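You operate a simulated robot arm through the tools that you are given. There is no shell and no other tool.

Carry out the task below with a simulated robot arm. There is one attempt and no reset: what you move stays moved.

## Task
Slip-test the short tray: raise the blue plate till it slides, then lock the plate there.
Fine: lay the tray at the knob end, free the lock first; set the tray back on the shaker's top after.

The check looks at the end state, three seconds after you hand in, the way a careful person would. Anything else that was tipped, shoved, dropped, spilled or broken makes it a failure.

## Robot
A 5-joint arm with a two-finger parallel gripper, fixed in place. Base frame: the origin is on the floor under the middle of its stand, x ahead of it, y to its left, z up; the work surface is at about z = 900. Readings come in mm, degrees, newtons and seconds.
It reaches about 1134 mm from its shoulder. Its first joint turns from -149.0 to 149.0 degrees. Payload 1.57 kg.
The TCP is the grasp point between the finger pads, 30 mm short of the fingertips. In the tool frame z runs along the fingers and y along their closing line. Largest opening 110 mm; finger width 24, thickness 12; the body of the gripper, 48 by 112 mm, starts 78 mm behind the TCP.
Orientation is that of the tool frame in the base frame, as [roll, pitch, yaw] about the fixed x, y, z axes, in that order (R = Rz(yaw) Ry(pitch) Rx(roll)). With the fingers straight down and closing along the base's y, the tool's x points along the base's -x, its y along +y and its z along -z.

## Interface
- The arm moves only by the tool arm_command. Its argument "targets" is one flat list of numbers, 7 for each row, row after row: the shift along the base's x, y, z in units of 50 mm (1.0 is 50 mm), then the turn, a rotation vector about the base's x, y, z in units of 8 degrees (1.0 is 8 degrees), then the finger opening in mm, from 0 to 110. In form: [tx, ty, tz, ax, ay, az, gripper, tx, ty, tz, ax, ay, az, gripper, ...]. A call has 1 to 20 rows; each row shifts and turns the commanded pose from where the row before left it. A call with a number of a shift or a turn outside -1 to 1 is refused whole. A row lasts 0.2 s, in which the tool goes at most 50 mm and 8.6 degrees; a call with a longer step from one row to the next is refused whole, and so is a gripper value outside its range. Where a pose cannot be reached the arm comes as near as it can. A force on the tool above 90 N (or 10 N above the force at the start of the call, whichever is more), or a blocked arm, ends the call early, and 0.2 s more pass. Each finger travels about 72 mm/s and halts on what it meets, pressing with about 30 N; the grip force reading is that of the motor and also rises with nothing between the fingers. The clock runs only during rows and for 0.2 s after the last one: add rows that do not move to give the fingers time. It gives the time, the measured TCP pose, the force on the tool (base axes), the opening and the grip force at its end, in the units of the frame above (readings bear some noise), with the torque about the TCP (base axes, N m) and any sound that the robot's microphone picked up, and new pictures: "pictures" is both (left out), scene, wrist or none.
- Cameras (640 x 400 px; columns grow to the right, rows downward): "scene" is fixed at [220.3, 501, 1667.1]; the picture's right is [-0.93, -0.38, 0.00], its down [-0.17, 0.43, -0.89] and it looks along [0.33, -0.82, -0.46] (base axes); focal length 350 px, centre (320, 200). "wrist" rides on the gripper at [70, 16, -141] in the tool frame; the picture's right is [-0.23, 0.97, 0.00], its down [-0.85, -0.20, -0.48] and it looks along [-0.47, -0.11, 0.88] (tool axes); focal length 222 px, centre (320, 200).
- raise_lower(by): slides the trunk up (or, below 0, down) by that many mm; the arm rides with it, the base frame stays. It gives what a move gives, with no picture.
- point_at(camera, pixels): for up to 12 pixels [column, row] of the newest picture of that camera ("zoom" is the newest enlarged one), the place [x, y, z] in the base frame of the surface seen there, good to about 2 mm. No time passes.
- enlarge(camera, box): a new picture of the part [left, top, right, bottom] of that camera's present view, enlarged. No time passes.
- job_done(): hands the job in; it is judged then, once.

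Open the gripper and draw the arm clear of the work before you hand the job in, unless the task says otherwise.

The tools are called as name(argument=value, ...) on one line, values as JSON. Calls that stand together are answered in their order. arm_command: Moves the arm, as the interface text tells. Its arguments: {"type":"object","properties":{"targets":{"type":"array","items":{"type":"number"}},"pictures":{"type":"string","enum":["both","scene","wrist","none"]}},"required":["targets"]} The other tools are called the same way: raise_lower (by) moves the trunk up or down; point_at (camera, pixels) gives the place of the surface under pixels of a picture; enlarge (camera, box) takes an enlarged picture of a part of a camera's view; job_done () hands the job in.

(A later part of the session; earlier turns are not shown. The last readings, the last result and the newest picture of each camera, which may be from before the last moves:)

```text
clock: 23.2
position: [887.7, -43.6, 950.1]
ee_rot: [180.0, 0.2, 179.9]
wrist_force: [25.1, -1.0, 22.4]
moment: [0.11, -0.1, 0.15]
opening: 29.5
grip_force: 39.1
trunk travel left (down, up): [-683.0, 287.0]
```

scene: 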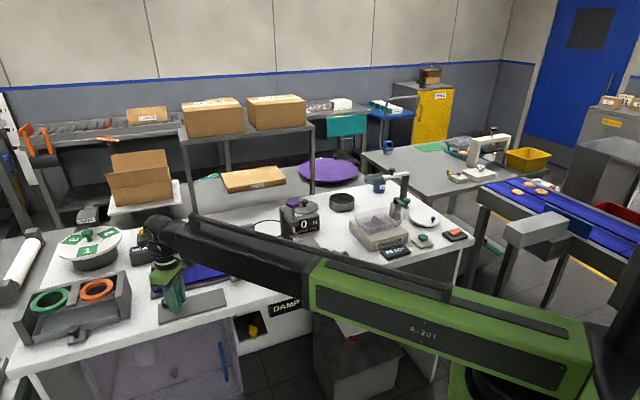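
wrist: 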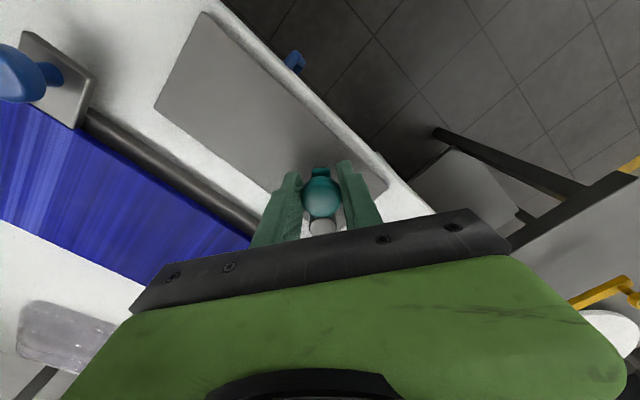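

Tangential resistance is near zero and the rest is just pad friction along the radius. I'll continue 15° more, easing inward slightly.

arm_command(targets=[0.03, 0.077, 0, 0, 0, -0.625, 15, 0.035, 0.075, 0, 0, 0, -0.625, 15, 0.036, 0.074, 0, 0, 0, -0.625, 15, 0, 0, 0, 0, 0, 0, 15], pictures="both")

enlarge(camera="wrist", box=[260, 130, 380, 230])

enlarge(camera="scene", box=[150, 260, 220, 320])

```text
clock: 24.2
position: [889.5, -31.5, 949.6]
ee_rot: [-180.0, -0.2, 164.9]
wrist_force: [-3.2, 2.5, -3.5]
moment: [0.0, -0.62, 0.05]
opening: 29.2
grip_force: 39.0
trunk travel left (down, up): [-683.0, 287.0]
```

scene: 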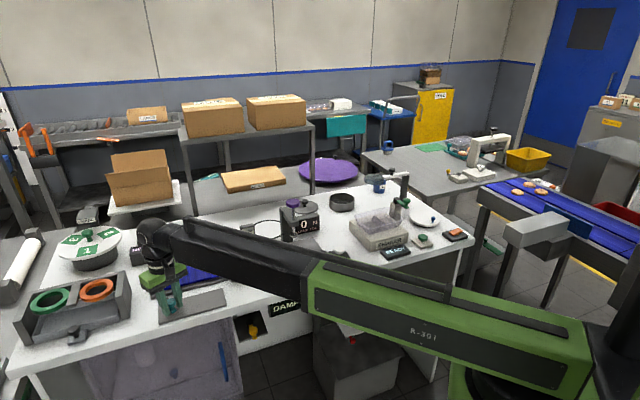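
wrist: 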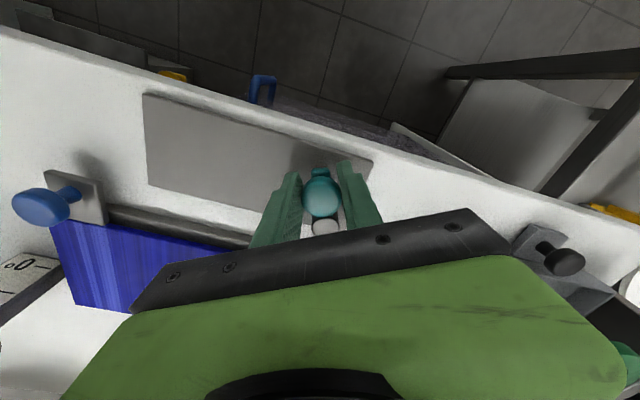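

```text
4.00 times, centred on (320, 180) of wrist
```

zoom: 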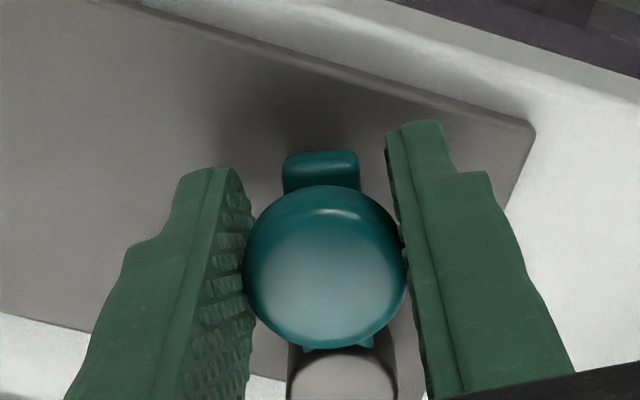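

```text
6.67 times, centred on (185, 290) of scene
```

zoom: 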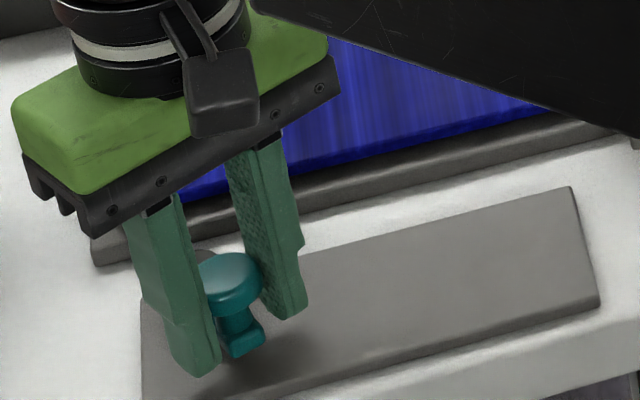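

The lever has turned about 60° freely. I'll keep turning 15° more, checking for a stop or a click.

arm_command(targets=[0.044, 0.066, 0, 0, 0, -0.625, 15, 0.041, 0.066, 0, 0, 0, -0.625, 15, 0.047, 0.063, 0, 0, 0, -0.625, 15, 0, 0, 0, 0, 0, 0, 15], pictures="none")

```text
clock: 25.2
position: [897.6, -19.3, 950.1]
ee_rot: [180.0, -0.2, 150.0]
wrist_force: [-12.1, 16.5, -11.1]
moment: [0.3, 0.77, 0.17]
opening: 29.0
grip_force: 38.9
trunk travel left (down, up): [-683.0, 287.0]
```

Still free (tangential force about 4 N). I'll continue another 15°.

arm_command(targets=[0.054, 0.056, 0, 0, 0, -0.625, 15, 0.058, 0.05, 0, 0, 0, -0.625, 15, 0.064, 0.046, 0, 0, 0, -0.625, 15, 0, 0, 0, 0, 0, 0, 15], pictures="both")

enlarge(camera="wrist", box=[260, 130, 380, 230])

enlarge(camera="scene", box=[150, 260, 220, 320])

```text
clock: 26.2
position: [903.4, -19.7, 950.7]
ee_rot: [-179.5, -0.2, 134.6]
wrist_force: [-41.7, -16.7, -25.5]
moment: [-0.04, -0.59, -0.24]
opening: 29.5
grip_force: 39.5
trunk travel left (down, up): [-683.0, 287.0]
```

scene: 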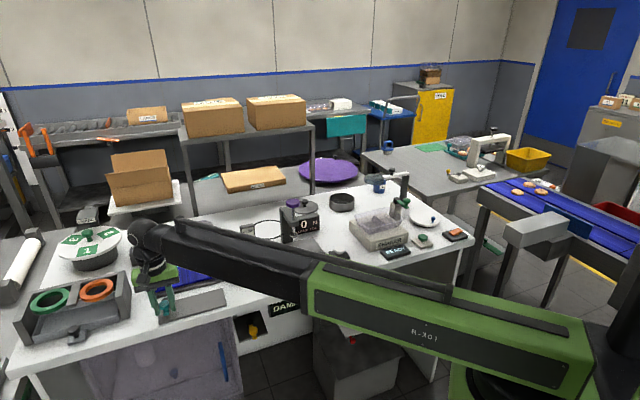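
wrist: 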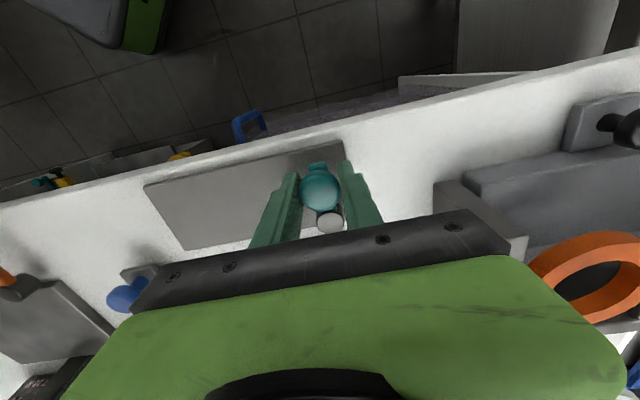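

```text
4.00 times, centred on (320, 180) of wrist
```

zoom: 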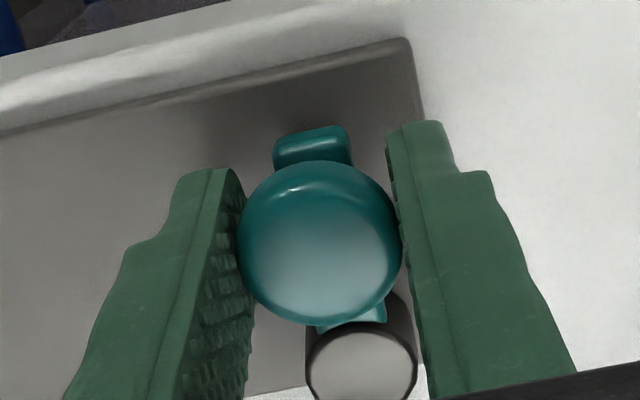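

```text
6.67 times, centred on (185, 290) of scene
```

zoom: 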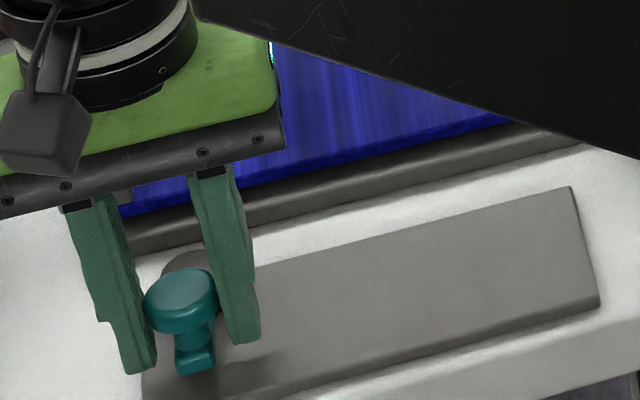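

The lever has reached its stop near 135°: the knob has started to turn inside the grip and the force is (-42,-17) N. I'll ease back slightly, then open the fingers.

arm_command(targets=[-0.05, -0.03, 0, 0, 0, 0, 15, 0, 0, 0, 0, 0, 0, 60, 0, 0, 0, 0, 0, 0, 60], pictures="wrist")

enlarge(camera="wrist", box=[240, 110, 400, 230])

```text
clock: 27.0
position: [906.5, -15.9, 950.2]
ee_rot: [-180.0, -0.1, 134.9]
wrist_force: [-0.1, -0.4, -0.1]
moment: [0.02, -0.01, -0.05]
opening: 59.8
grip_force: 0.1
trunk travel left (down, up): [-683.0, 287.0]
```

wrist: 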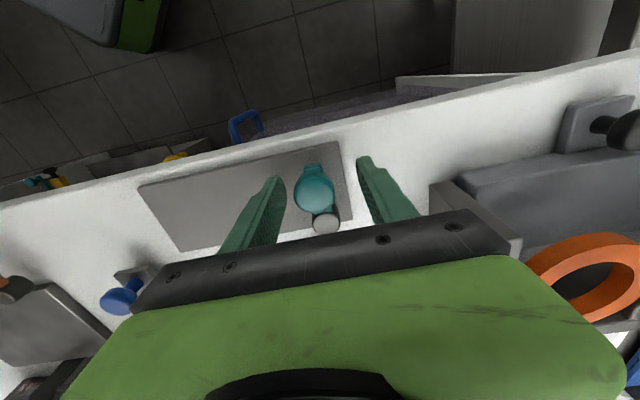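

```text
3.33 times, centred on (320, 170) of wrist
```

zoom: 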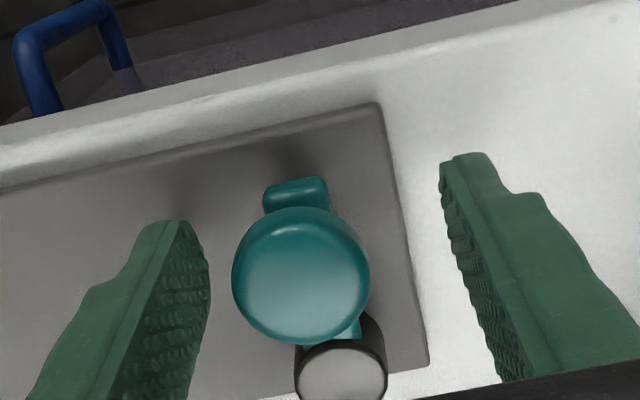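

The lever now points straight across the strip at its stop. Next I'll raise the trunk 100 mm, then go over the blue knob at (801.5,-223.4) with the gripper turned so that the wrist camera looks along the plate toward the hinge.

raise_lower(by=110)

arm_command(targets=[-0.175, -0.346, 0, 0, 0, -0.9375, 60, -0.175, -0.346, 0, 0, 0, -0.9375, 60, -0.175, -0.346, 0, 0, 0, -0.9375, 60, -0.175, -0.346, 0, 0, 0, -0.9375, 60, -0.175, -0.346, 0, 0, 0, -0.9375, 60, -0.175, -0.346, 0, 0, 0, -0.9375, 60, -0.175, -0.346, 0, 0, 0, -0.9375, 60, -0.175, -0.346, 0, 0, 0, -0.9375, 60, -0.175, -0.346, 0, 0, 0, -0.9375, 60, -0.175, -0.346, 0, 0, 0, -0.9375, 60, -0.175, -0.346, 0, 0, 0, -0.9375, 60, -0.175, -0.346, 0, 0, 0, -0.9375, 50], pictures="both")

enlarge(camera="wrist", box=[220, 90, 420, 230])

```text
clock: 28.5
position: [906.9, -17.3, 1060.4]
ee_rot: [180.0, -0.1, 135.0]
wrist_force: [0.3, 0.8, -0.4]
moment: [0.03, 0.01, -0.02]
opening: 59.7
grip_force: 0.0
trunk travel left (down, up): [-793.0, 177.0]
```

```text
clock: 31.1
position: [800.6, -224.8, 1059.9]
ee_rot: [-180.0, 0.0, 44.9]
wrist_force: [0.6, 0.4, -0.1]
moment: [0.01, -0.01, 0.01]
opening: 50.1
grip_force: 0.0
trunk travel left (down, up): [-793.0, 177.0]
```

scene: 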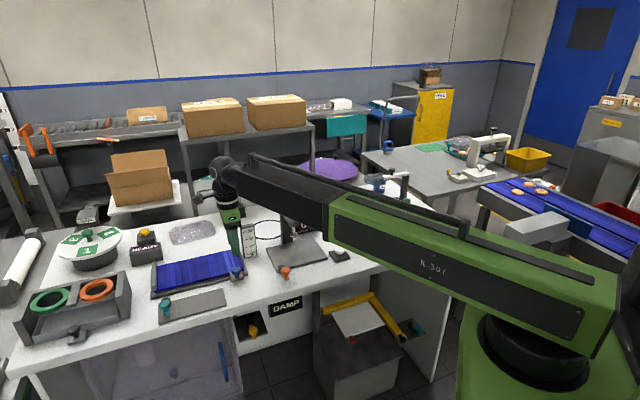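
wrist: 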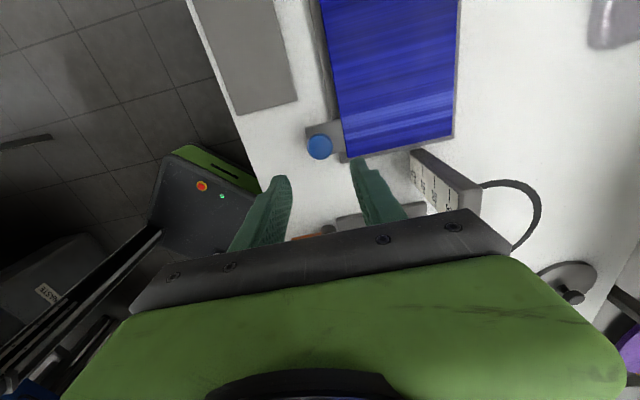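

```text
2.86 times, centred on (320, 160) of wrist
```

zoom: 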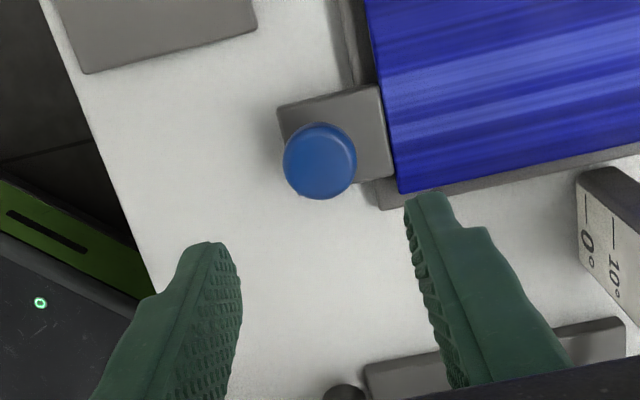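

An excellent view: the blue knob is at zoom (320,162) on its tab, beside the plate's near corner at (400,192). I'll measure these points.

point_at(camera="zoom", pixels=[[320, 160], [287, 160], [355, 160], [320, 125], [320, 196], [382, 110], [400, 190], [280, 105], [385, 180], [636, 140], [370, 20], [290, 110]])

point_at(camera="wrist", pixels=[[453, 135], [320, 2], [459, 2], [348, 155], [345, 162], [300, 98], [240, 112], [395, 75]])

```text
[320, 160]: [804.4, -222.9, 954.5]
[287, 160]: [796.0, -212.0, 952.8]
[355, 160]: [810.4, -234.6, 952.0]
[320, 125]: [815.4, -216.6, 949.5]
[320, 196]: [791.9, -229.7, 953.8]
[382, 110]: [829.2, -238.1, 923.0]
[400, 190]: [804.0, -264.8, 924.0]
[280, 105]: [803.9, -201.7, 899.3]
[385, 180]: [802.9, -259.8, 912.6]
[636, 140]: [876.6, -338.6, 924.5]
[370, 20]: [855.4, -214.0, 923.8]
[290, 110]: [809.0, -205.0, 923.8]
```

```text
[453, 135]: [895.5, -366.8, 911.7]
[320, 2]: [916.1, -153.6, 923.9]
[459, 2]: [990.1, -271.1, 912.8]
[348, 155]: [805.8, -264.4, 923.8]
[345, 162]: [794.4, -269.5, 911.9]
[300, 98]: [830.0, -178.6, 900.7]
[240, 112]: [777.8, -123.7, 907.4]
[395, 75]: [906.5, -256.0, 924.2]
```

The knob centre is (803.5,-223.2) with a diameter of about 27 mm, and the plate's near edge is about 30 mm from it. I'll centre over it and lower to TCP z ≈ 961, keeping the tips above the tab and plate at 924.

arm_command(targets=[0.058, 0.032, 0, 0, 0, 0, 50], pictures="none")

raise_lower(by=-85)

arm_command(targets=[0, 0, 0, 0, 0, 0, 50], pictures="both")

enlarge(camera="wrist", box=[240, 110, 400, 230])

enlarge(camera="scene", box=[195, 230, 275, 300])

```text
clock: 31.5
position: [802.4, -224.1, 1059.5]
ee_rot: [-180.0, -0.1, 44.9]
wrist_force: [-0.8, 0.2, -0.7]
moment: [0.0, -0.01, -0.01]
opening: 50.2
grip_force: 0.1
trunk travel left (down, up): [-793.0, 177.0]
```

```text
clock: 32.7
position: [803.3, -223.2, 975.3]
ee_rot: [179.9, 0.0, 45.0]
wrist_force: [-0.6, 1.2, -0.2]
moment: [-0.03, 0.0, -0.01]
opening: 49.9
grip_force: 0.0
trunk travel left (down, up): [-708.0, 262.0]
```

```text
clock: 33.1
position: [802.5, -222.2, 975.1]
ee_rot: [-180.0, 0.0, 45.0]
wrist_force: [0.8, 0.0, 0.7]
moment: [-0.02, 0.01, 0.03]
opening: 50.3
grip_force: 0.0
trunk travel left (down, up): [-708.0, 262.0]
```

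scene: 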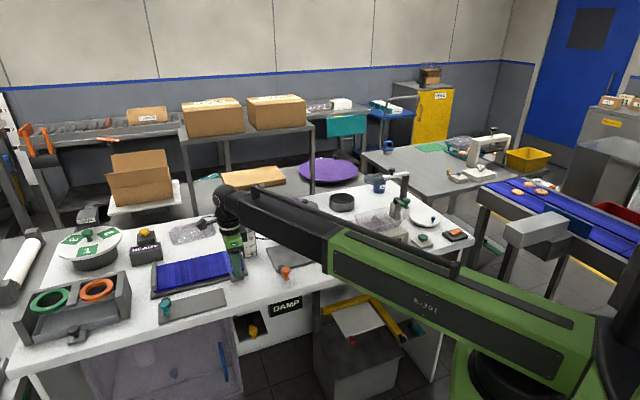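
wrist: 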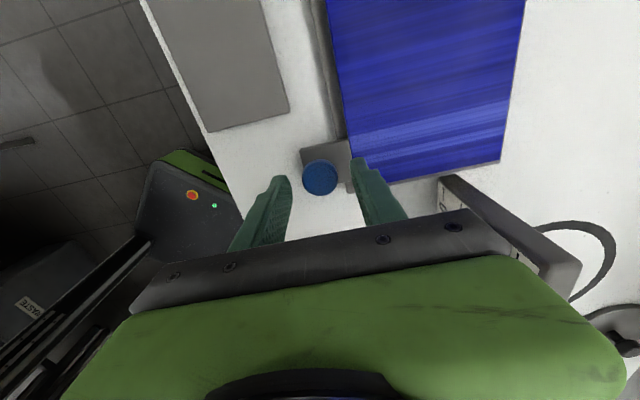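

```text
3.33 times, centred on (320, 170) of wrist
```

zoom: 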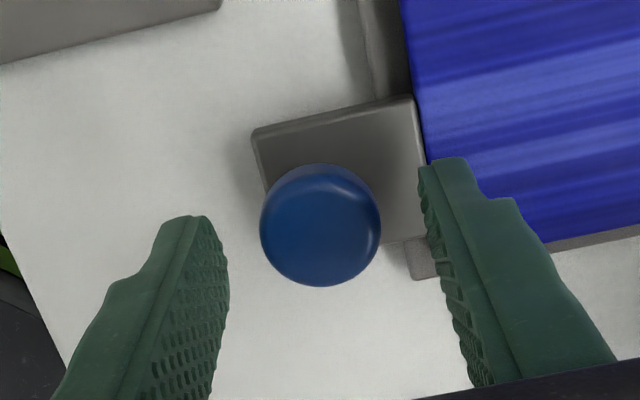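

```text
5.71 times, centred on (235, 265) of scene
```

zoom: 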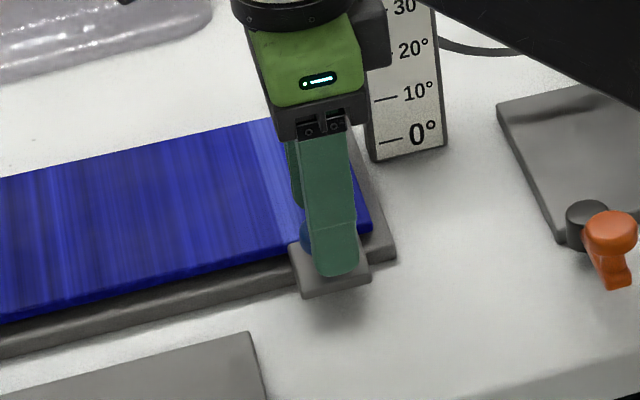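

Aligned, with the knob at zoom (320,225). I'll lower 14 mm more and close on the knob.

raise_lower(by=-14)

arm_command(targets=[0, 0, 0, 0, 0, 0, 20, 0, 0, 0, 0, 0, 0, 15, 0, 0, 0, 0, 0, 0, 15, 0, 0, 0, 0, 0, 0, 15], pictures="wrist")

enlarge(camera="wrist", box=[240, 110, 400, 230])

```text
clock: 33.7
position: [802.2, -223.7, 961.0]
ee_rot: [-180.0, 0.0, 45.0]
wrist_force: [-1.4, 0.5, 0.7]
moment: [-0.02, -0.04, -0.02]
opening: 50.1
grip_force: 0.0
trunk travel left (down, up): [-694.0, 276.0]
```

```text
clock: 34.7
position: [802.8, -223.2, 960.6]
ee_rot: [180.0, 0.0, 45.0]
wrist_force: [-0.6, 0.7, -0.3]
moment: [0.0, 0.01, -0.02]
opening: 29.8
grip_force: 39.1
trunk travel left (down, up): [-694.0, 276.0]
```

wrist: 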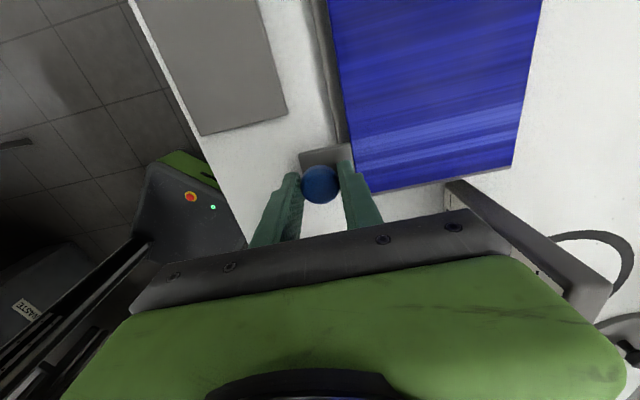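

```text
3.33 times, centred on (320, 170) of wrist
```

zoom: 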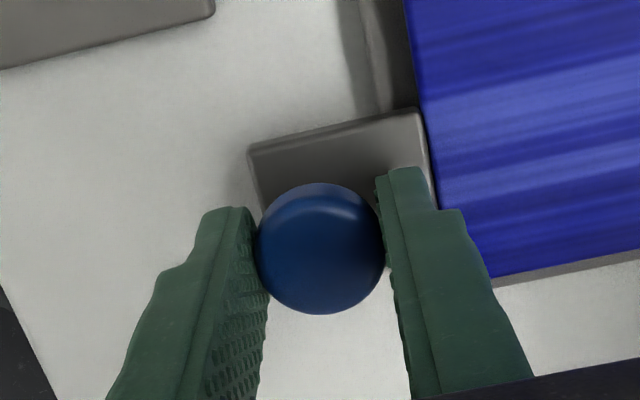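

The knob is gripped (opening 29.8). I'll raise just 4 mm and read the force to test whether the plate is free.

raise_lower(by=4)

arm_command(targets=[0, 0, 0, 0, 0, 0, 15], pictures="wrist")

enlarge(camera="wrist", box=[240, 110, 400, 230])

```text
clock: 35.2
position: [801.8, -223.0, 964.7]
ee_rot: [-180.0, 0.0, 44.9]
wrist_force: [-0.7, 3.4, -6.2]
moment: [-0.5, 0.8, 0.03]
opening: 29.5
grip_force: 39.5
trunk travel left (down, up): [-698.0, 272.0]
```

```text
clock: 35.6
position: [803.8, -222.5, 965.6]
ee_rot: [180.0, 0.0, 45.0]
wrist_force: [-0.7, 3.5, -5.3]
moment: [-0.38, 0.53, 0.05]
opening: 29.6
grip_force: 39.3
trunk travel left (down, up): [-698.0, 272.0]
```

wrist: 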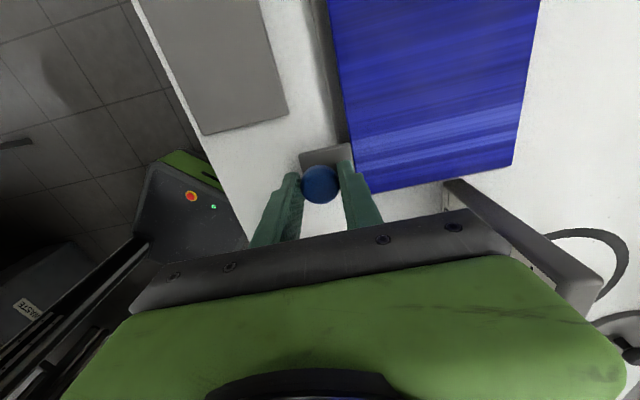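

```text
3.33 times, centred on (320, 170) of wrist
```

zoom: 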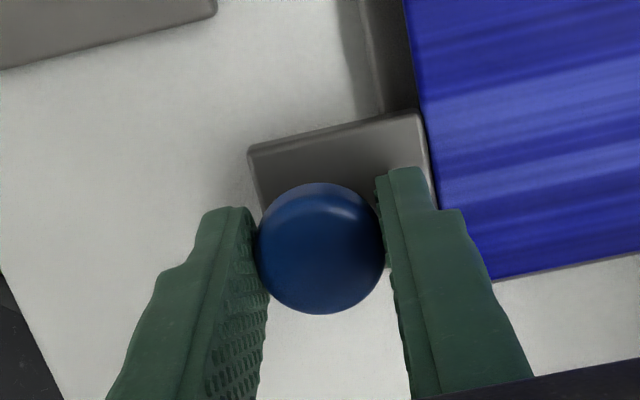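

The knob still sits the same way between the pads, and the downward pull is only about 5–6 N. I'll check the plate's surface height to confirm it rose.

point_at(camera="zoom", pixels=[[450, 230], [480, 100], [560, 100], [550, 230], [420, 130], [600, 40]])

point_at(camera="wrist", pixels=[[360, 20], [430, 20], [510, 160], [370, 180], [320, 180]])

```text
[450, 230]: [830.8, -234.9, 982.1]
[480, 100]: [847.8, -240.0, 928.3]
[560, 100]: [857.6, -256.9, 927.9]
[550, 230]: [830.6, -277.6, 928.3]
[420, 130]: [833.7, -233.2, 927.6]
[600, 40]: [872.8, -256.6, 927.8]
```

```text
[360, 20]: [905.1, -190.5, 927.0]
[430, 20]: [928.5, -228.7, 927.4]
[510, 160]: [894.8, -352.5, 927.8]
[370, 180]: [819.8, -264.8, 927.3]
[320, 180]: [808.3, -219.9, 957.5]
```

The plate surface at the knob end is now 928 (was 924), so the lock is free. Next I'll raise 8 mm more, then lower 2 mm, and compare forces to learn whether the hinge holds itself by friction.

raise_lower(by=8)

raise_lower(by=-2)

raise_lower(by=-2)

```text
clock: 36.2
position: [804.6, -221.9, 971.8]
ee_rot: [-180.0, 0.0, 45.0]
wrist_force: [2.6, 7.2, -3.8]
moment: [0.01, 0.26, 0.0]
opening: 29.7
grip_force: 38.7
trunk travel left (down, up): [-706.0, 264.0]
```

```text
clock: 36.7
position: [804.3, -224.0, 970.3]
ee_rot: [179.9, -0.1, 45.1]
wrist_force: [5.9, 6.4, 1.6]
moment: [0.87, -0.97, 0.0]
opening: 29.5
grip_force: 38.7
trunk travel left (down, up): [-704.0, 266.0]
```

```text
clock: 37.2
position: [801.8, -223.0, 969.2]
ee_rot: [-180.0, 0.1, 44.9]
wrist_force: [8.2, 6.2, 0.7]
moment: [0.69, -0.93, 0.0]
opening: 29.7
grip_force: 39.1
trunk travel left (down, up): [-702.0, 268.0]
```

Raising needs about 5 N and lowering needs about 1 N of push, which suggests hinge friction holds the plate. I'll open the fingers at this small angle and see whether it stays.

arm_command(targets=[0, 0, 0, 0, 0, 0, 45, 0, 0, 0, 0, 0, 0, 50, 0, 0, 0, 0, 0, 0, 50, 0, 0, 0, 0, 0, 0, 50], pictures="wrist")

point_at(camera="wrist", pixels=[[430, 20], [510, 160], [390, 170], [320, 180], [450, 150], [420, 100]])

```text
clock: 38.2
position: [802.9, -223.3, 968.7]
ee_rot: [-180.0, 0.0, 45.0]
wrist_force: [0.3, -1.1, -0.2]
moment: [0.0, 0.02, 0.02]
opening: 50.1
grip_force: 0.1
trunk travel left (down, up): [-702.0, 268.0]
```

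wrist: 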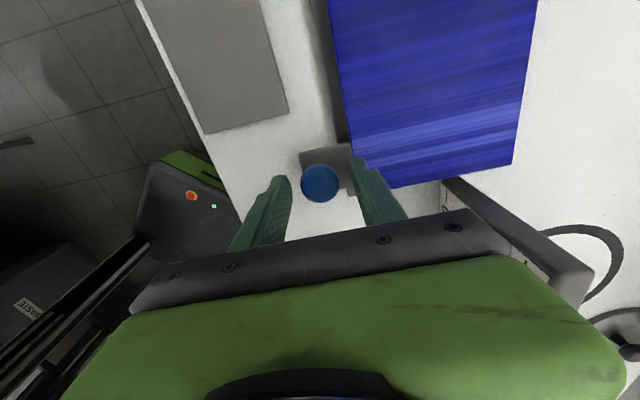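

```text
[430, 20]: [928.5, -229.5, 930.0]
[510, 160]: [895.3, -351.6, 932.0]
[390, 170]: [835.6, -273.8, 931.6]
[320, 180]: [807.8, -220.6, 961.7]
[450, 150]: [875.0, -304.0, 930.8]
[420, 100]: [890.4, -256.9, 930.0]
```

The plate stayed up at about 931, so the hinge holds itself. I'll re-grip the knob, bring it back down flat, and then release to fetch the tray.

arm_command(targets=[0, 0, 0, 0, 0, 0, 20, 0, 0, 0, 0, 0, 0, 15, 0, 0, 0, 0, 0, 0, 15], pictures="none")

raise_lower(by=-7)

arm_command(targets=[0, 0, 0, 0, 0, 0, 15], pictures="wrist")

point_at(camera="wrist", pixels=[[430, 20], [510, 160], [390, 170], [320, 180], [450, 150], [420, 100]])

```text
clock: 39.0
position: [803.4, -223.0, 969.3]
ee_rot: [179.9, -0.1, 44.9]
wrist_force: [-1.5, 0.8, -2.4]
moment: [0.04, -0.03, 0.02]
opening: 29.8
grip_force: 39.5
trunk travel left (down, up): [-702.0, 268.0]
```

```text
clock: 39.6
position: [802.9, -223.6, 962.5]
ee_rot: [-180.0, 0.0, 44.8]
wrist_force: [-2.7, -2.7, 0.5]
moment: [0.27, -0.45, 0.0]
opening: 29.5
grip_force: 39.2
trunk travel left (down, up): [-695.0, 275.0]
```

```text
clock: 40.0
position: [801.5, -222.8, 962.1]
ee_rot: [-179.9, 0.0, 45.0]
wrist_force: [-4.2, -4.1, -1.7]
moment: [-0.12, 0.05, -0.03]
opening: 29.6
grip_force: 39.2
trunk travel left (down, up): [-695.0, 275.0]
```

wrist: 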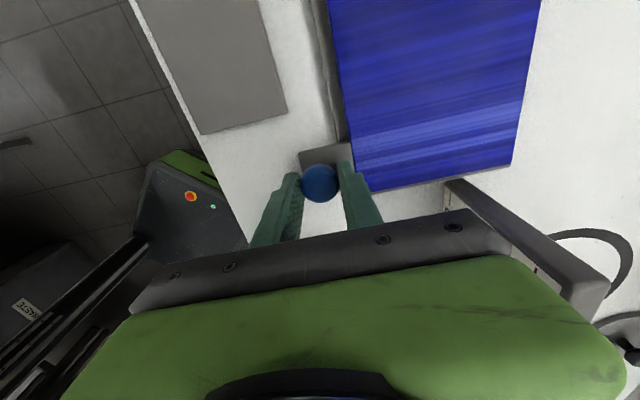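

```text
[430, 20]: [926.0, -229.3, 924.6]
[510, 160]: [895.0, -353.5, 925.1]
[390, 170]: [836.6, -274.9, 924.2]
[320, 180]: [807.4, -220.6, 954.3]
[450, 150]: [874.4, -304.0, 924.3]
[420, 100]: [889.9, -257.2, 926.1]
```

The plate is flat again. I'll release the knob, raise the trunk, and travel to above the shaker tray at about (441,-658), turning +6° to match the tray's yaw and opening fully.

arm_command(targets=[0, 0, 0, 0, 0, 0, 45, 0, 0, 0, 0, 0, 0, 50, 0, 0, 0, 0, 0, 0, 50], pictures="none")

raise_lower(by=250)

arm_command(targets=[-0.603, -0.725, 0, 0, 0, 0.375, 80, -0.603, -0.725, 0, 0, 0, 0.375, 110, -0.603, -0.725, 0, 0, 0, 0, 110, -0.603, -0.725, 0, 0, 0, 0, 110, -0.603, -0.725, 0, 0, 0, 0, 110, -0.603, -0.725, 0, 0, 0, 0, 110, -0.603, -0.725, 0, 0, 0, 0, 110, -0.603, -0.725, 0, 0, 0, 0, 110, -0.603, -0.725, 0, 0, 0, 0, 110, -0.603, -0.725, 0, 0, 0, 0, 110, -0.603, -0.725, 0, 0, 0, 0, 110, -0.603, -0.725, 0, 0, 0, 0, 110, 0, 0, 0, 0, 0, 0, 110], pictures="both")

enlarge(camera="wrist", box=[220, 70, 420, 210])

```text
clock: 40.8
position: [802.3, -223.4, 962.6]
ee_rot: [180.0, 0.1, 44.9]
wrist_force: [0.2, -0.7, 0.2]
moment: [0.04, 0.0, -0.02]
opening: 50.3
grip_force: 0.1
trunk travel left (down, up): [-695.0, 275.0]
```

```text
clock: 43.4
position: [803.4, -221.3, 1213.0]
ee_rot: [-179.9, 0.1, 45.0]
wrist_force: [-0.7, -0.1, -0.1]
moment: [0.02, -0.03, 0.0]
opening: 50.2
grip_force: 0.0
trunk travel left (down, up): [-945.0, 25.0]
```

```text
clock: 46.2
position: [440.8, -661.1, 1212.3]
ee_rot: [-180.0, -0.1, 51.0]
wrist_force: [-0.3, -0.7, 0.2]
moment: [0.0, 0.0, -0.04]
opening: 110.1
grip_force: 0.1
trunk travel left (down, up): [-945.0, 25.0]
```

scene: 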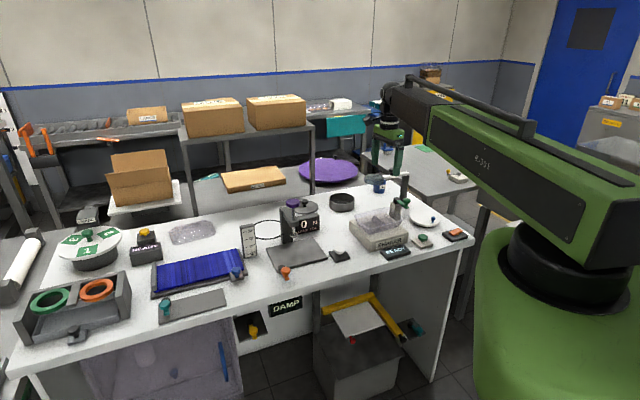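
wrist: 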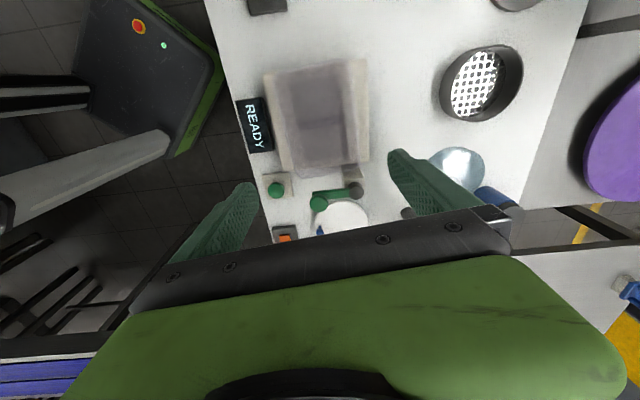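

```text
2.86 times, centred on (320, 140) of wrist
```

zoom: 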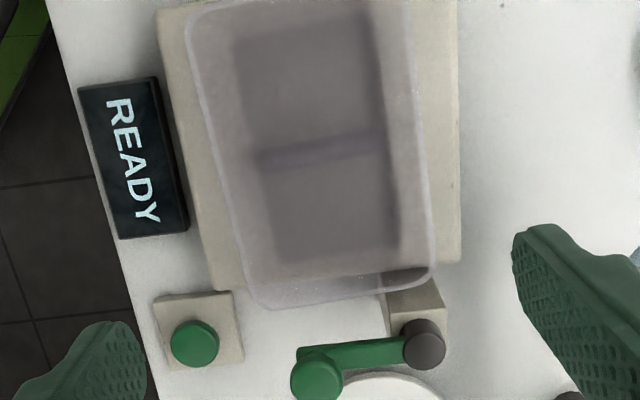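

The tray is clearly visible from above. I'll enlarge around it to get its rim outline accurately.

enlarge(camera="wrist", box=[250, 50, 390, 190])

enlarge(camera="scene", box=[340, 195, 420, 255])

```text
2.86 times, centred on (320, 120) of wrist
```

zoom: 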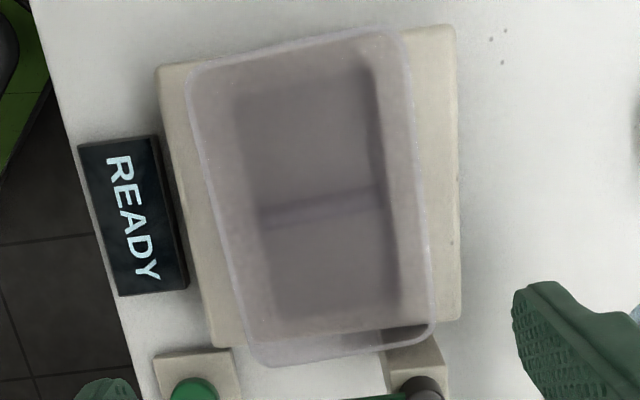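

```text
6.67 times, centred on (380, 225) of scene
```

zoom: 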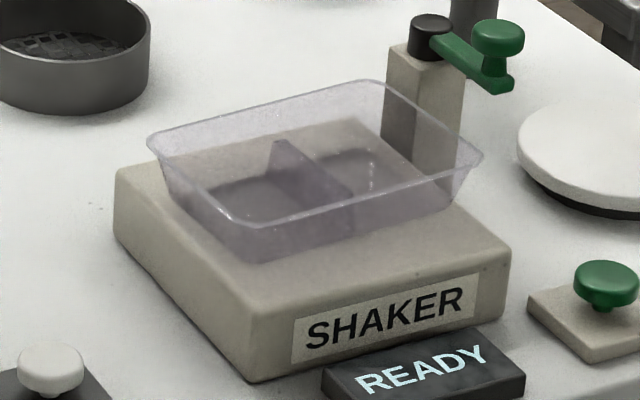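

I'll sample points along the tray's rim edges directly.

enlarge(camera="wrist", box=[270, 55, 350, 115])

point_at(camera="zoom", pixels=[[40, 150], [42, 160], [50, 200], [60, 250], [75, 310], [150, 105], [250, 88], [400, 55], [545, 30], [620, 60], [625, 100], [635, 200]])

```text
6.67 times, centred on (310, 85) of wrist
```

zoom: 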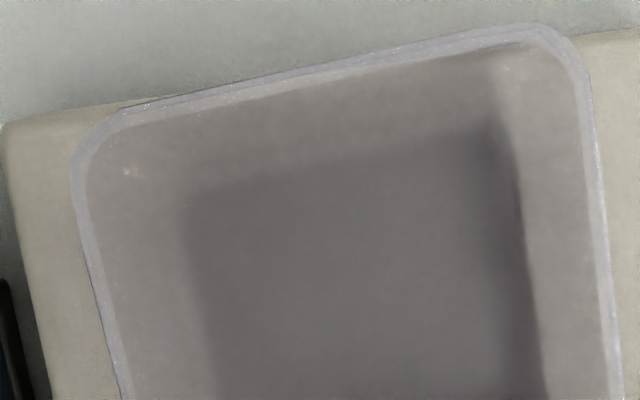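

```text
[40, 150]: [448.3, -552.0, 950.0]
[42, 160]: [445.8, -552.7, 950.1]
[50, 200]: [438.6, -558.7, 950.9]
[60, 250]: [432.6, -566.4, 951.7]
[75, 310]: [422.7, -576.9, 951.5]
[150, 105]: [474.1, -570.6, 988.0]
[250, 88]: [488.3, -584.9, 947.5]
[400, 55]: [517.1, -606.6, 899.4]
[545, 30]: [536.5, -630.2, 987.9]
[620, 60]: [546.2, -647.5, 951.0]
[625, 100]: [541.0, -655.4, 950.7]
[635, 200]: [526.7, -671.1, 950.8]
```

Now the rim lines are clear at this zoom: left edge (75,180)–(120,390), top edge (150,103)–(450,43), right edge (587,100)–(615,380). I'll sample on them.

point_at(camera="zoom", pixels=[[76, 180], [83, 225], [94, 280], [108, 340], [120, 390], [200, 97], [300, 77], [450, 43], [586, 90], [593, 150], [602, 230], [612, 330]])

enlarge(camera="wrist", box=[285, 130, 365, 190])

```text
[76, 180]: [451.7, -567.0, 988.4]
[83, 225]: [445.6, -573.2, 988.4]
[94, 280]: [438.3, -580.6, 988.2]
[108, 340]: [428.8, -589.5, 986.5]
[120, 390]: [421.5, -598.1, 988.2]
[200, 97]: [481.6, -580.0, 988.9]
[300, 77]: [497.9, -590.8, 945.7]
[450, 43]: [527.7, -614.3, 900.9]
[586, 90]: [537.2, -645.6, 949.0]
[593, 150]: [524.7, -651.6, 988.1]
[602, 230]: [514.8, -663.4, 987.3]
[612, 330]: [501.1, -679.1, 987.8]
```

```text
6.67 times, centred on (325, 160) of wrist
```

zoom: 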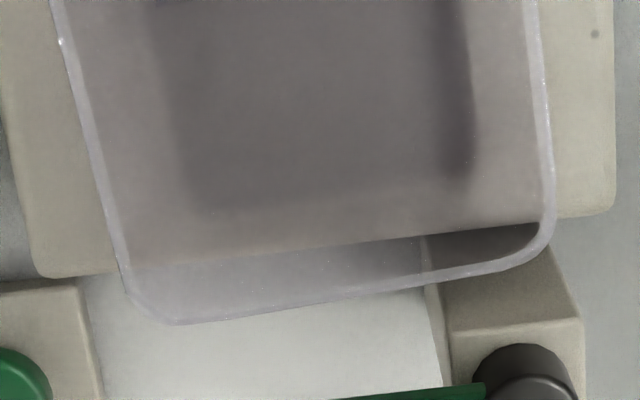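

I'll sample the rest of the rim at the post end: left edge (62,50)–(120,270), bottom edge (200,320)–(480,268), right edge (538,60)–(549,170).

point_at(camera="zoom", pixels=[[66, 60], [84, 125], [100, 190], [116, 255], [200, 320], [300, 304], [400, 285], [480, 267], [535, 40], [541, 90], [548, 150], [550, 210]])

point_at(camera="zoom", pixels=[[62, 50], [88, 140], [104, 205], [118, 262], [180, 322], [250, 312], [350, 294], [450, 276], [538, 60], [544, 110], [549, 170], [520, 385]])

```text
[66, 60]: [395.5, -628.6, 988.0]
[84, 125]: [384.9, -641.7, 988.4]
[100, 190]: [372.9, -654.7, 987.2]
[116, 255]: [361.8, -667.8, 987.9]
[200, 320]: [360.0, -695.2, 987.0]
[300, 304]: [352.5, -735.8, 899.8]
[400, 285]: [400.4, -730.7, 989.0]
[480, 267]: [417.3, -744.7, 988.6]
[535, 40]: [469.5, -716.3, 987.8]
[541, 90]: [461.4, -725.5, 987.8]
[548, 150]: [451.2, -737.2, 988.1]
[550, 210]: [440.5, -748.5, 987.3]
```

```text
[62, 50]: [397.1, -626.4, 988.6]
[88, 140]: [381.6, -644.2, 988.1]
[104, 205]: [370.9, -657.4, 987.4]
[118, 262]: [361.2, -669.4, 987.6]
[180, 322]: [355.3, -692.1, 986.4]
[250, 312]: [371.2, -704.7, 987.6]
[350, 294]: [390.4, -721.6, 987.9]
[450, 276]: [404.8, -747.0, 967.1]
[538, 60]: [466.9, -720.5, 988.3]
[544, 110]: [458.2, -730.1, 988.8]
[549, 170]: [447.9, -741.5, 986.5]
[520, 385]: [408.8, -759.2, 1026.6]
```

The measured rim is about 168 × 114 mm, wider than the 110 mm opening, so a grip across the width is impossible. Instead I'll pinch the near long wall, tilting the fingers about 24° to match its slope. I'll set that pose up high: yaw -2.2°, tilt, and shift to (384.6,-634.4).

arm_command(targets=[-0.376, 0.172, 0, 0, 0, -0.275, 60, -0.376, 0.171, 0, -0.659, -0.752, 0, 40, -0.376, 0.171, 0, -0.659, -0.752, 0, 40, 0, 0, 0, -0.659, -0.752, 0, 40, 0, 0, 0, 0, 0, 0, 40], pictures="both")

enlarge(camera="wrist", box=[220, 70, 420, 210])

```text
clock: 47.4
position: [383.2, -633.0, 1232.1]
ee_rot: [155.9, 0.0, 48.8]
wrist_force: [0.1, 0.3, 0.5]
moment: [-0.02, -0.04, 0.0]
opening: 40.1
grip_force: 0.1
out of reach, approached as far as the arm can: row 2, 3, 4
trunk travel left (down, up): [-945.0, 25.0]
```

scene: 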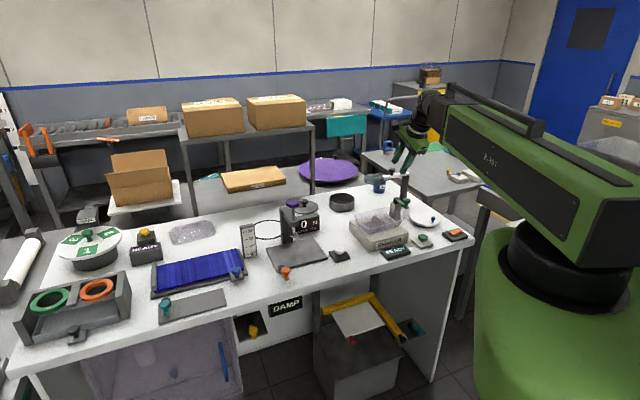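
wrist: 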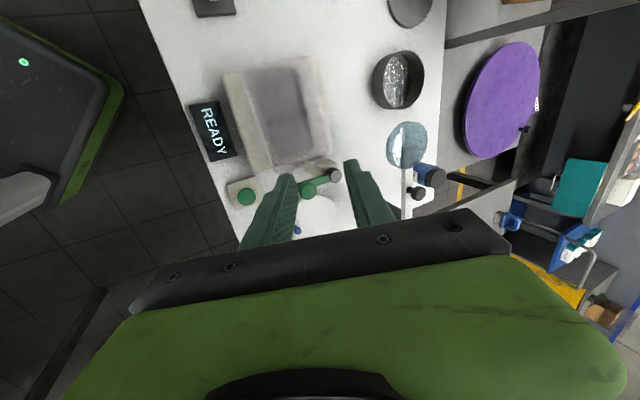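

```text
2.86 times, centred on (320, 140) of wrist
```

zoom: 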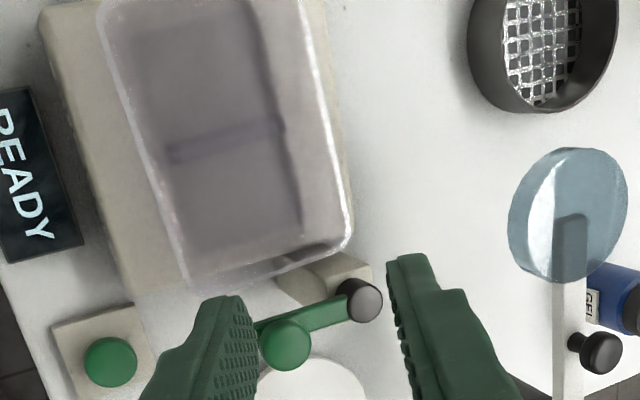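

The tilted pose is achieved (ee_rot 156/0/48.8). I'll lower 190 mm and check alignment with the near wall.

raise_lower(by=-190)

arm_command(targets=[0, 0, 0, 0, 0, 0, 40], pictures="both")

enlarge(camera="wrist", box=[240, 110, 400, 230])

enlarge(camera="scene", box=[340, 165, 440, 255])

```text
clock: 49.5
position: [382.9, -632.9, 1042.9]
ee_rot: [156.0, 0.0, 48.9]
wrist_force: [0.0, -0.2, -0.3]
moment: [-0.01, -0.01, -0.01]
opening: 39.7
grip_force: 0.1
trunk travel left (down, up): [-755.0, 215.0]
```

```text
clock: 49.9
position: [383.7, -632.5, 1042.9]
ee_rot: [156.0, 0.1, 48.8]
wrist_force: [-0.4, 0.2, 0.0]
moment: [0.01, 0.0, 0.01]
opening: 40.4
grip_force: 0.1
trunk travel left (down, up): [-755.0, 215.0]
```

scene: 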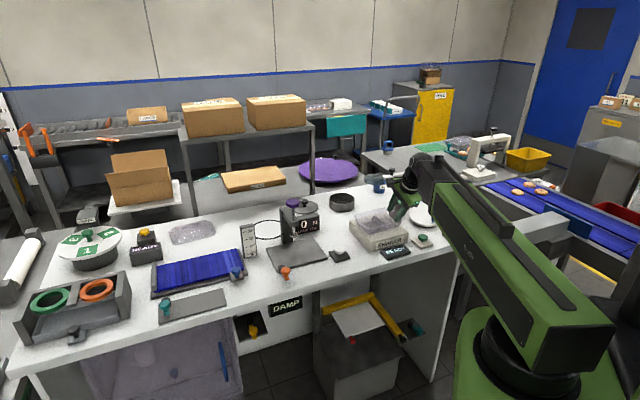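
wrist: 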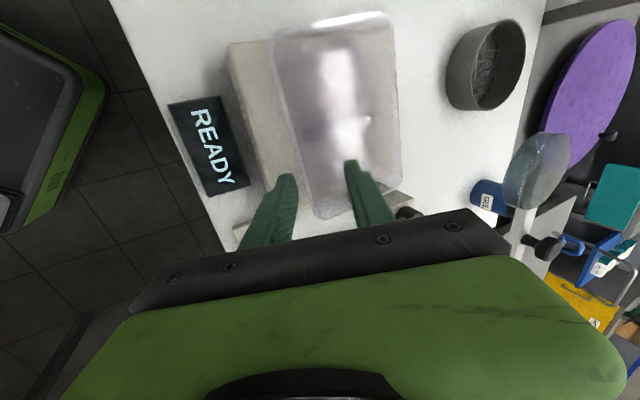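

```text
3.33 times, centred on (320, 170) of wrist
```

zoom: 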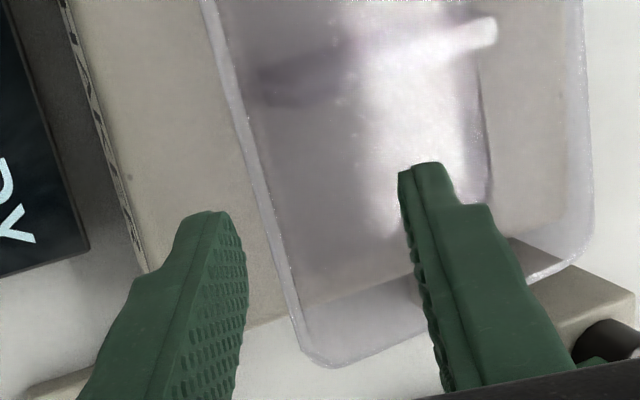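

```text
4.44 times, centred on (390, 210) of scene
```

zoom: 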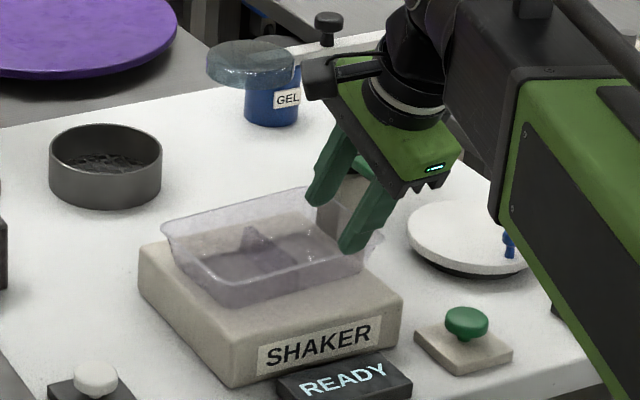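

The near rim runs in the zoom from (212,20) to (298,330), between the two finger tips. I'll measure it again in this view.

point_at(camera="zoom", pixels=[[222, 60], [232, 95], [243, 135], [255, 180], [266, 220], [278, 265], [288, 305], [296, 335], [430, 200], [215, 225]])

point_at(camera="zoom", pixels=[[220, 60], [235, 110], [240, 130], [252, 175], [263, 215], [275, 260], [285, 300], [350, 365], [420, 340], [500, 300], [588, 150], [590, 200]])

```text
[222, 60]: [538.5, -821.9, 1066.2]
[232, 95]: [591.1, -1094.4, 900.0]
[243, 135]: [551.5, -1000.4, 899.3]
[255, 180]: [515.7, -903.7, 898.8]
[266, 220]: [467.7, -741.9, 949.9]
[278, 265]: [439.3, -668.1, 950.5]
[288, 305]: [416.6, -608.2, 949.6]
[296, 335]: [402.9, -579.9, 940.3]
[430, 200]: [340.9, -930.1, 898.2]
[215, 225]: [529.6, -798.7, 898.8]
```

```text
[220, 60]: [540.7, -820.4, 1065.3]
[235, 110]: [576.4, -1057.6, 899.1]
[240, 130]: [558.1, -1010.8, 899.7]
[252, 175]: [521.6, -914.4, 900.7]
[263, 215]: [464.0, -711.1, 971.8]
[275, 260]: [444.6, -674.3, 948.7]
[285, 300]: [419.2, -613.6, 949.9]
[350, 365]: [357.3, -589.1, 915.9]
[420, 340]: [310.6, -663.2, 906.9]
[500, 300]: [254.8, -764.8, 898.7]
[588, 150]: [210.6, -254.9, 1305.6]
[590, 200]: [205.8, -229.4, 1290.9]
```

That zoom was the scene one. I'll enlarge the wrist view again and sample the rim there.

enlarge(camera="wrist", box=[240, 110, 400, 230])

point_at(camera="zoom", pixels=[[220, 60], [235, 110], [243, 135], [255, 180], [266, 222], [277, 262], [286, 300], [295, 335], [430, 200], [215, 225], [410, 190], [232, 215]])

```text
3.33 times, centred on (320, 170) of wrist
```

zoom: 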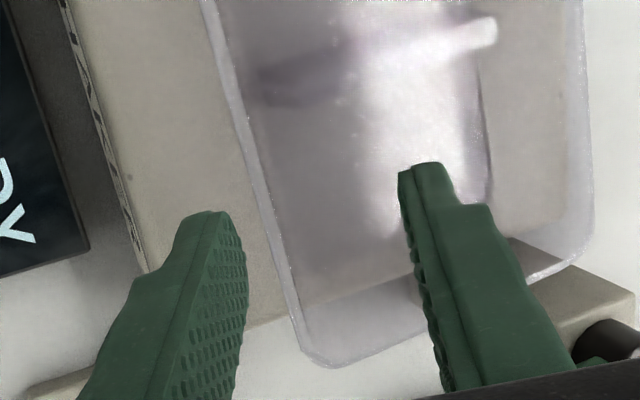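

```text
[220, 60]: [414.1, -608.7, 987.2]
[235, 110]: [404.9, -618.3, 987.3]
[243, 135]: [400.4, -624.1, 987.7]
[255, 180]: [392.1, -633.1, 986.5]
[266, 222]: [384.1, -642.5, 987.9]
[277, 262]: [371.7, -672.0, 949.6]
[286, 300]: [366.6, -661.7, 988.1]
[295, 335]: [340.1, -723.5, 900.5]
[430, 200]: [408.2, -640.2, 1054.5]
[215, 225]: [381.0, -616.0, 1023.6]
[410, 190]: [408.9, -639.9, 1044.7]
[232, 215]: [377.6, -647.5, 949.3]
```

The near rim passes through (392,-633,988) at 48°. I'll shift 2.5 mm inward across the rim, lower 30 mm, and check again.

arm_command(targets=[0.038, -0.033, 0, 0, 0, 0, 40], pictures="none")

raise_lower(by=-30)

arm_command(targets=[0, 0, 0, 0, 0, 0, 40], pictures="both")

enlarge(camera="scene", box=[350, 180, 430, 250])

enlarge(camera="wrist", box=[240, 110, 400, 230])

```text
clock: 50.2
position: [384.9, -635.3, 1043.7]
ee_rot: [156.1, 0.0, 48.8]
wrist_force: [-0.8, 0.2, 0.4]
moment: [0.02, 0.0, 0.03]
opening: 40.0
grip_force: 0.0
trunk travel left (down, up): [-755.0, 215.0]
```

```text
clock: 51.0
position: [385.9, -634.7, 1012.9]
ee_rot: [156.2, 0.0, 48.9]
wrist_force: [-0.9, 0.2, -0.9]
moment: [0.0, 0.03, 0.01]
opening: 39.9
grip_force: 0.1
trunk travel left (down, up): [-725.0, 245.0]
```

```text
clock: 51.4
position: [386.1, -635.4, 1012.6]
ee_rot: [156.1, 0.1, 48.8]
wrist_force: [0.2, -0.4, 0.1]
moment: [0.01, 0.04, -0.01]
opening: 40.1
grip_force: 0.1
trunk travel left (down, up): [-725.0, 245.0]
```

scene: 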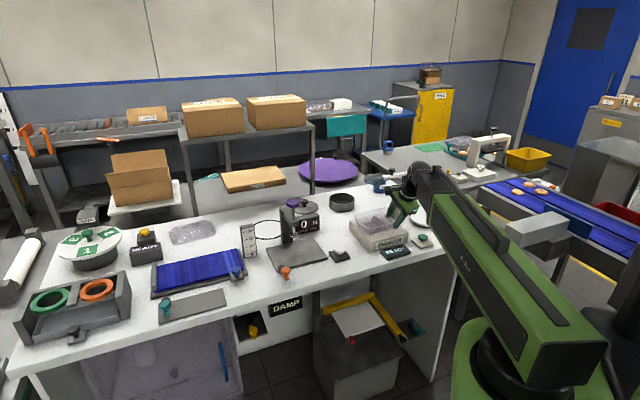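
wrist: 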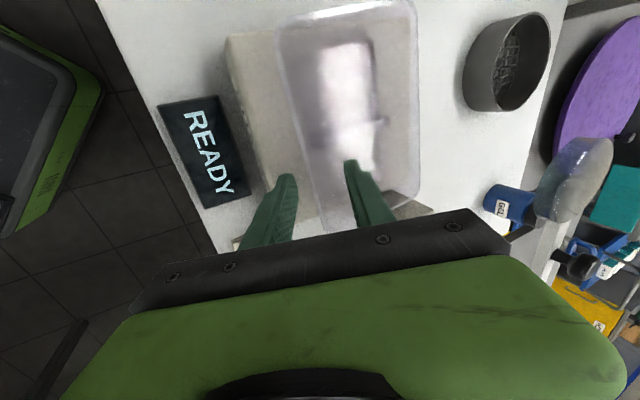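

```text
5.71 times, centred on (390, 215) of scene
```

zoom: 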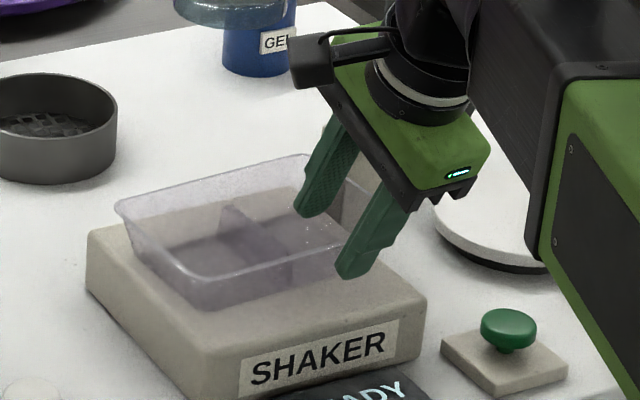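

```text
3.33 times, centred on (320, 170) of wrist
```

zoom: 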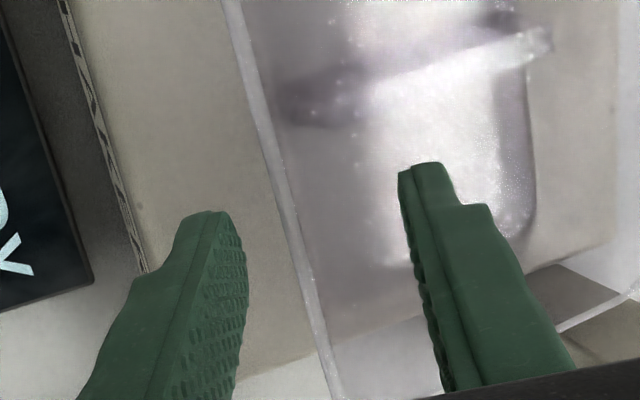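

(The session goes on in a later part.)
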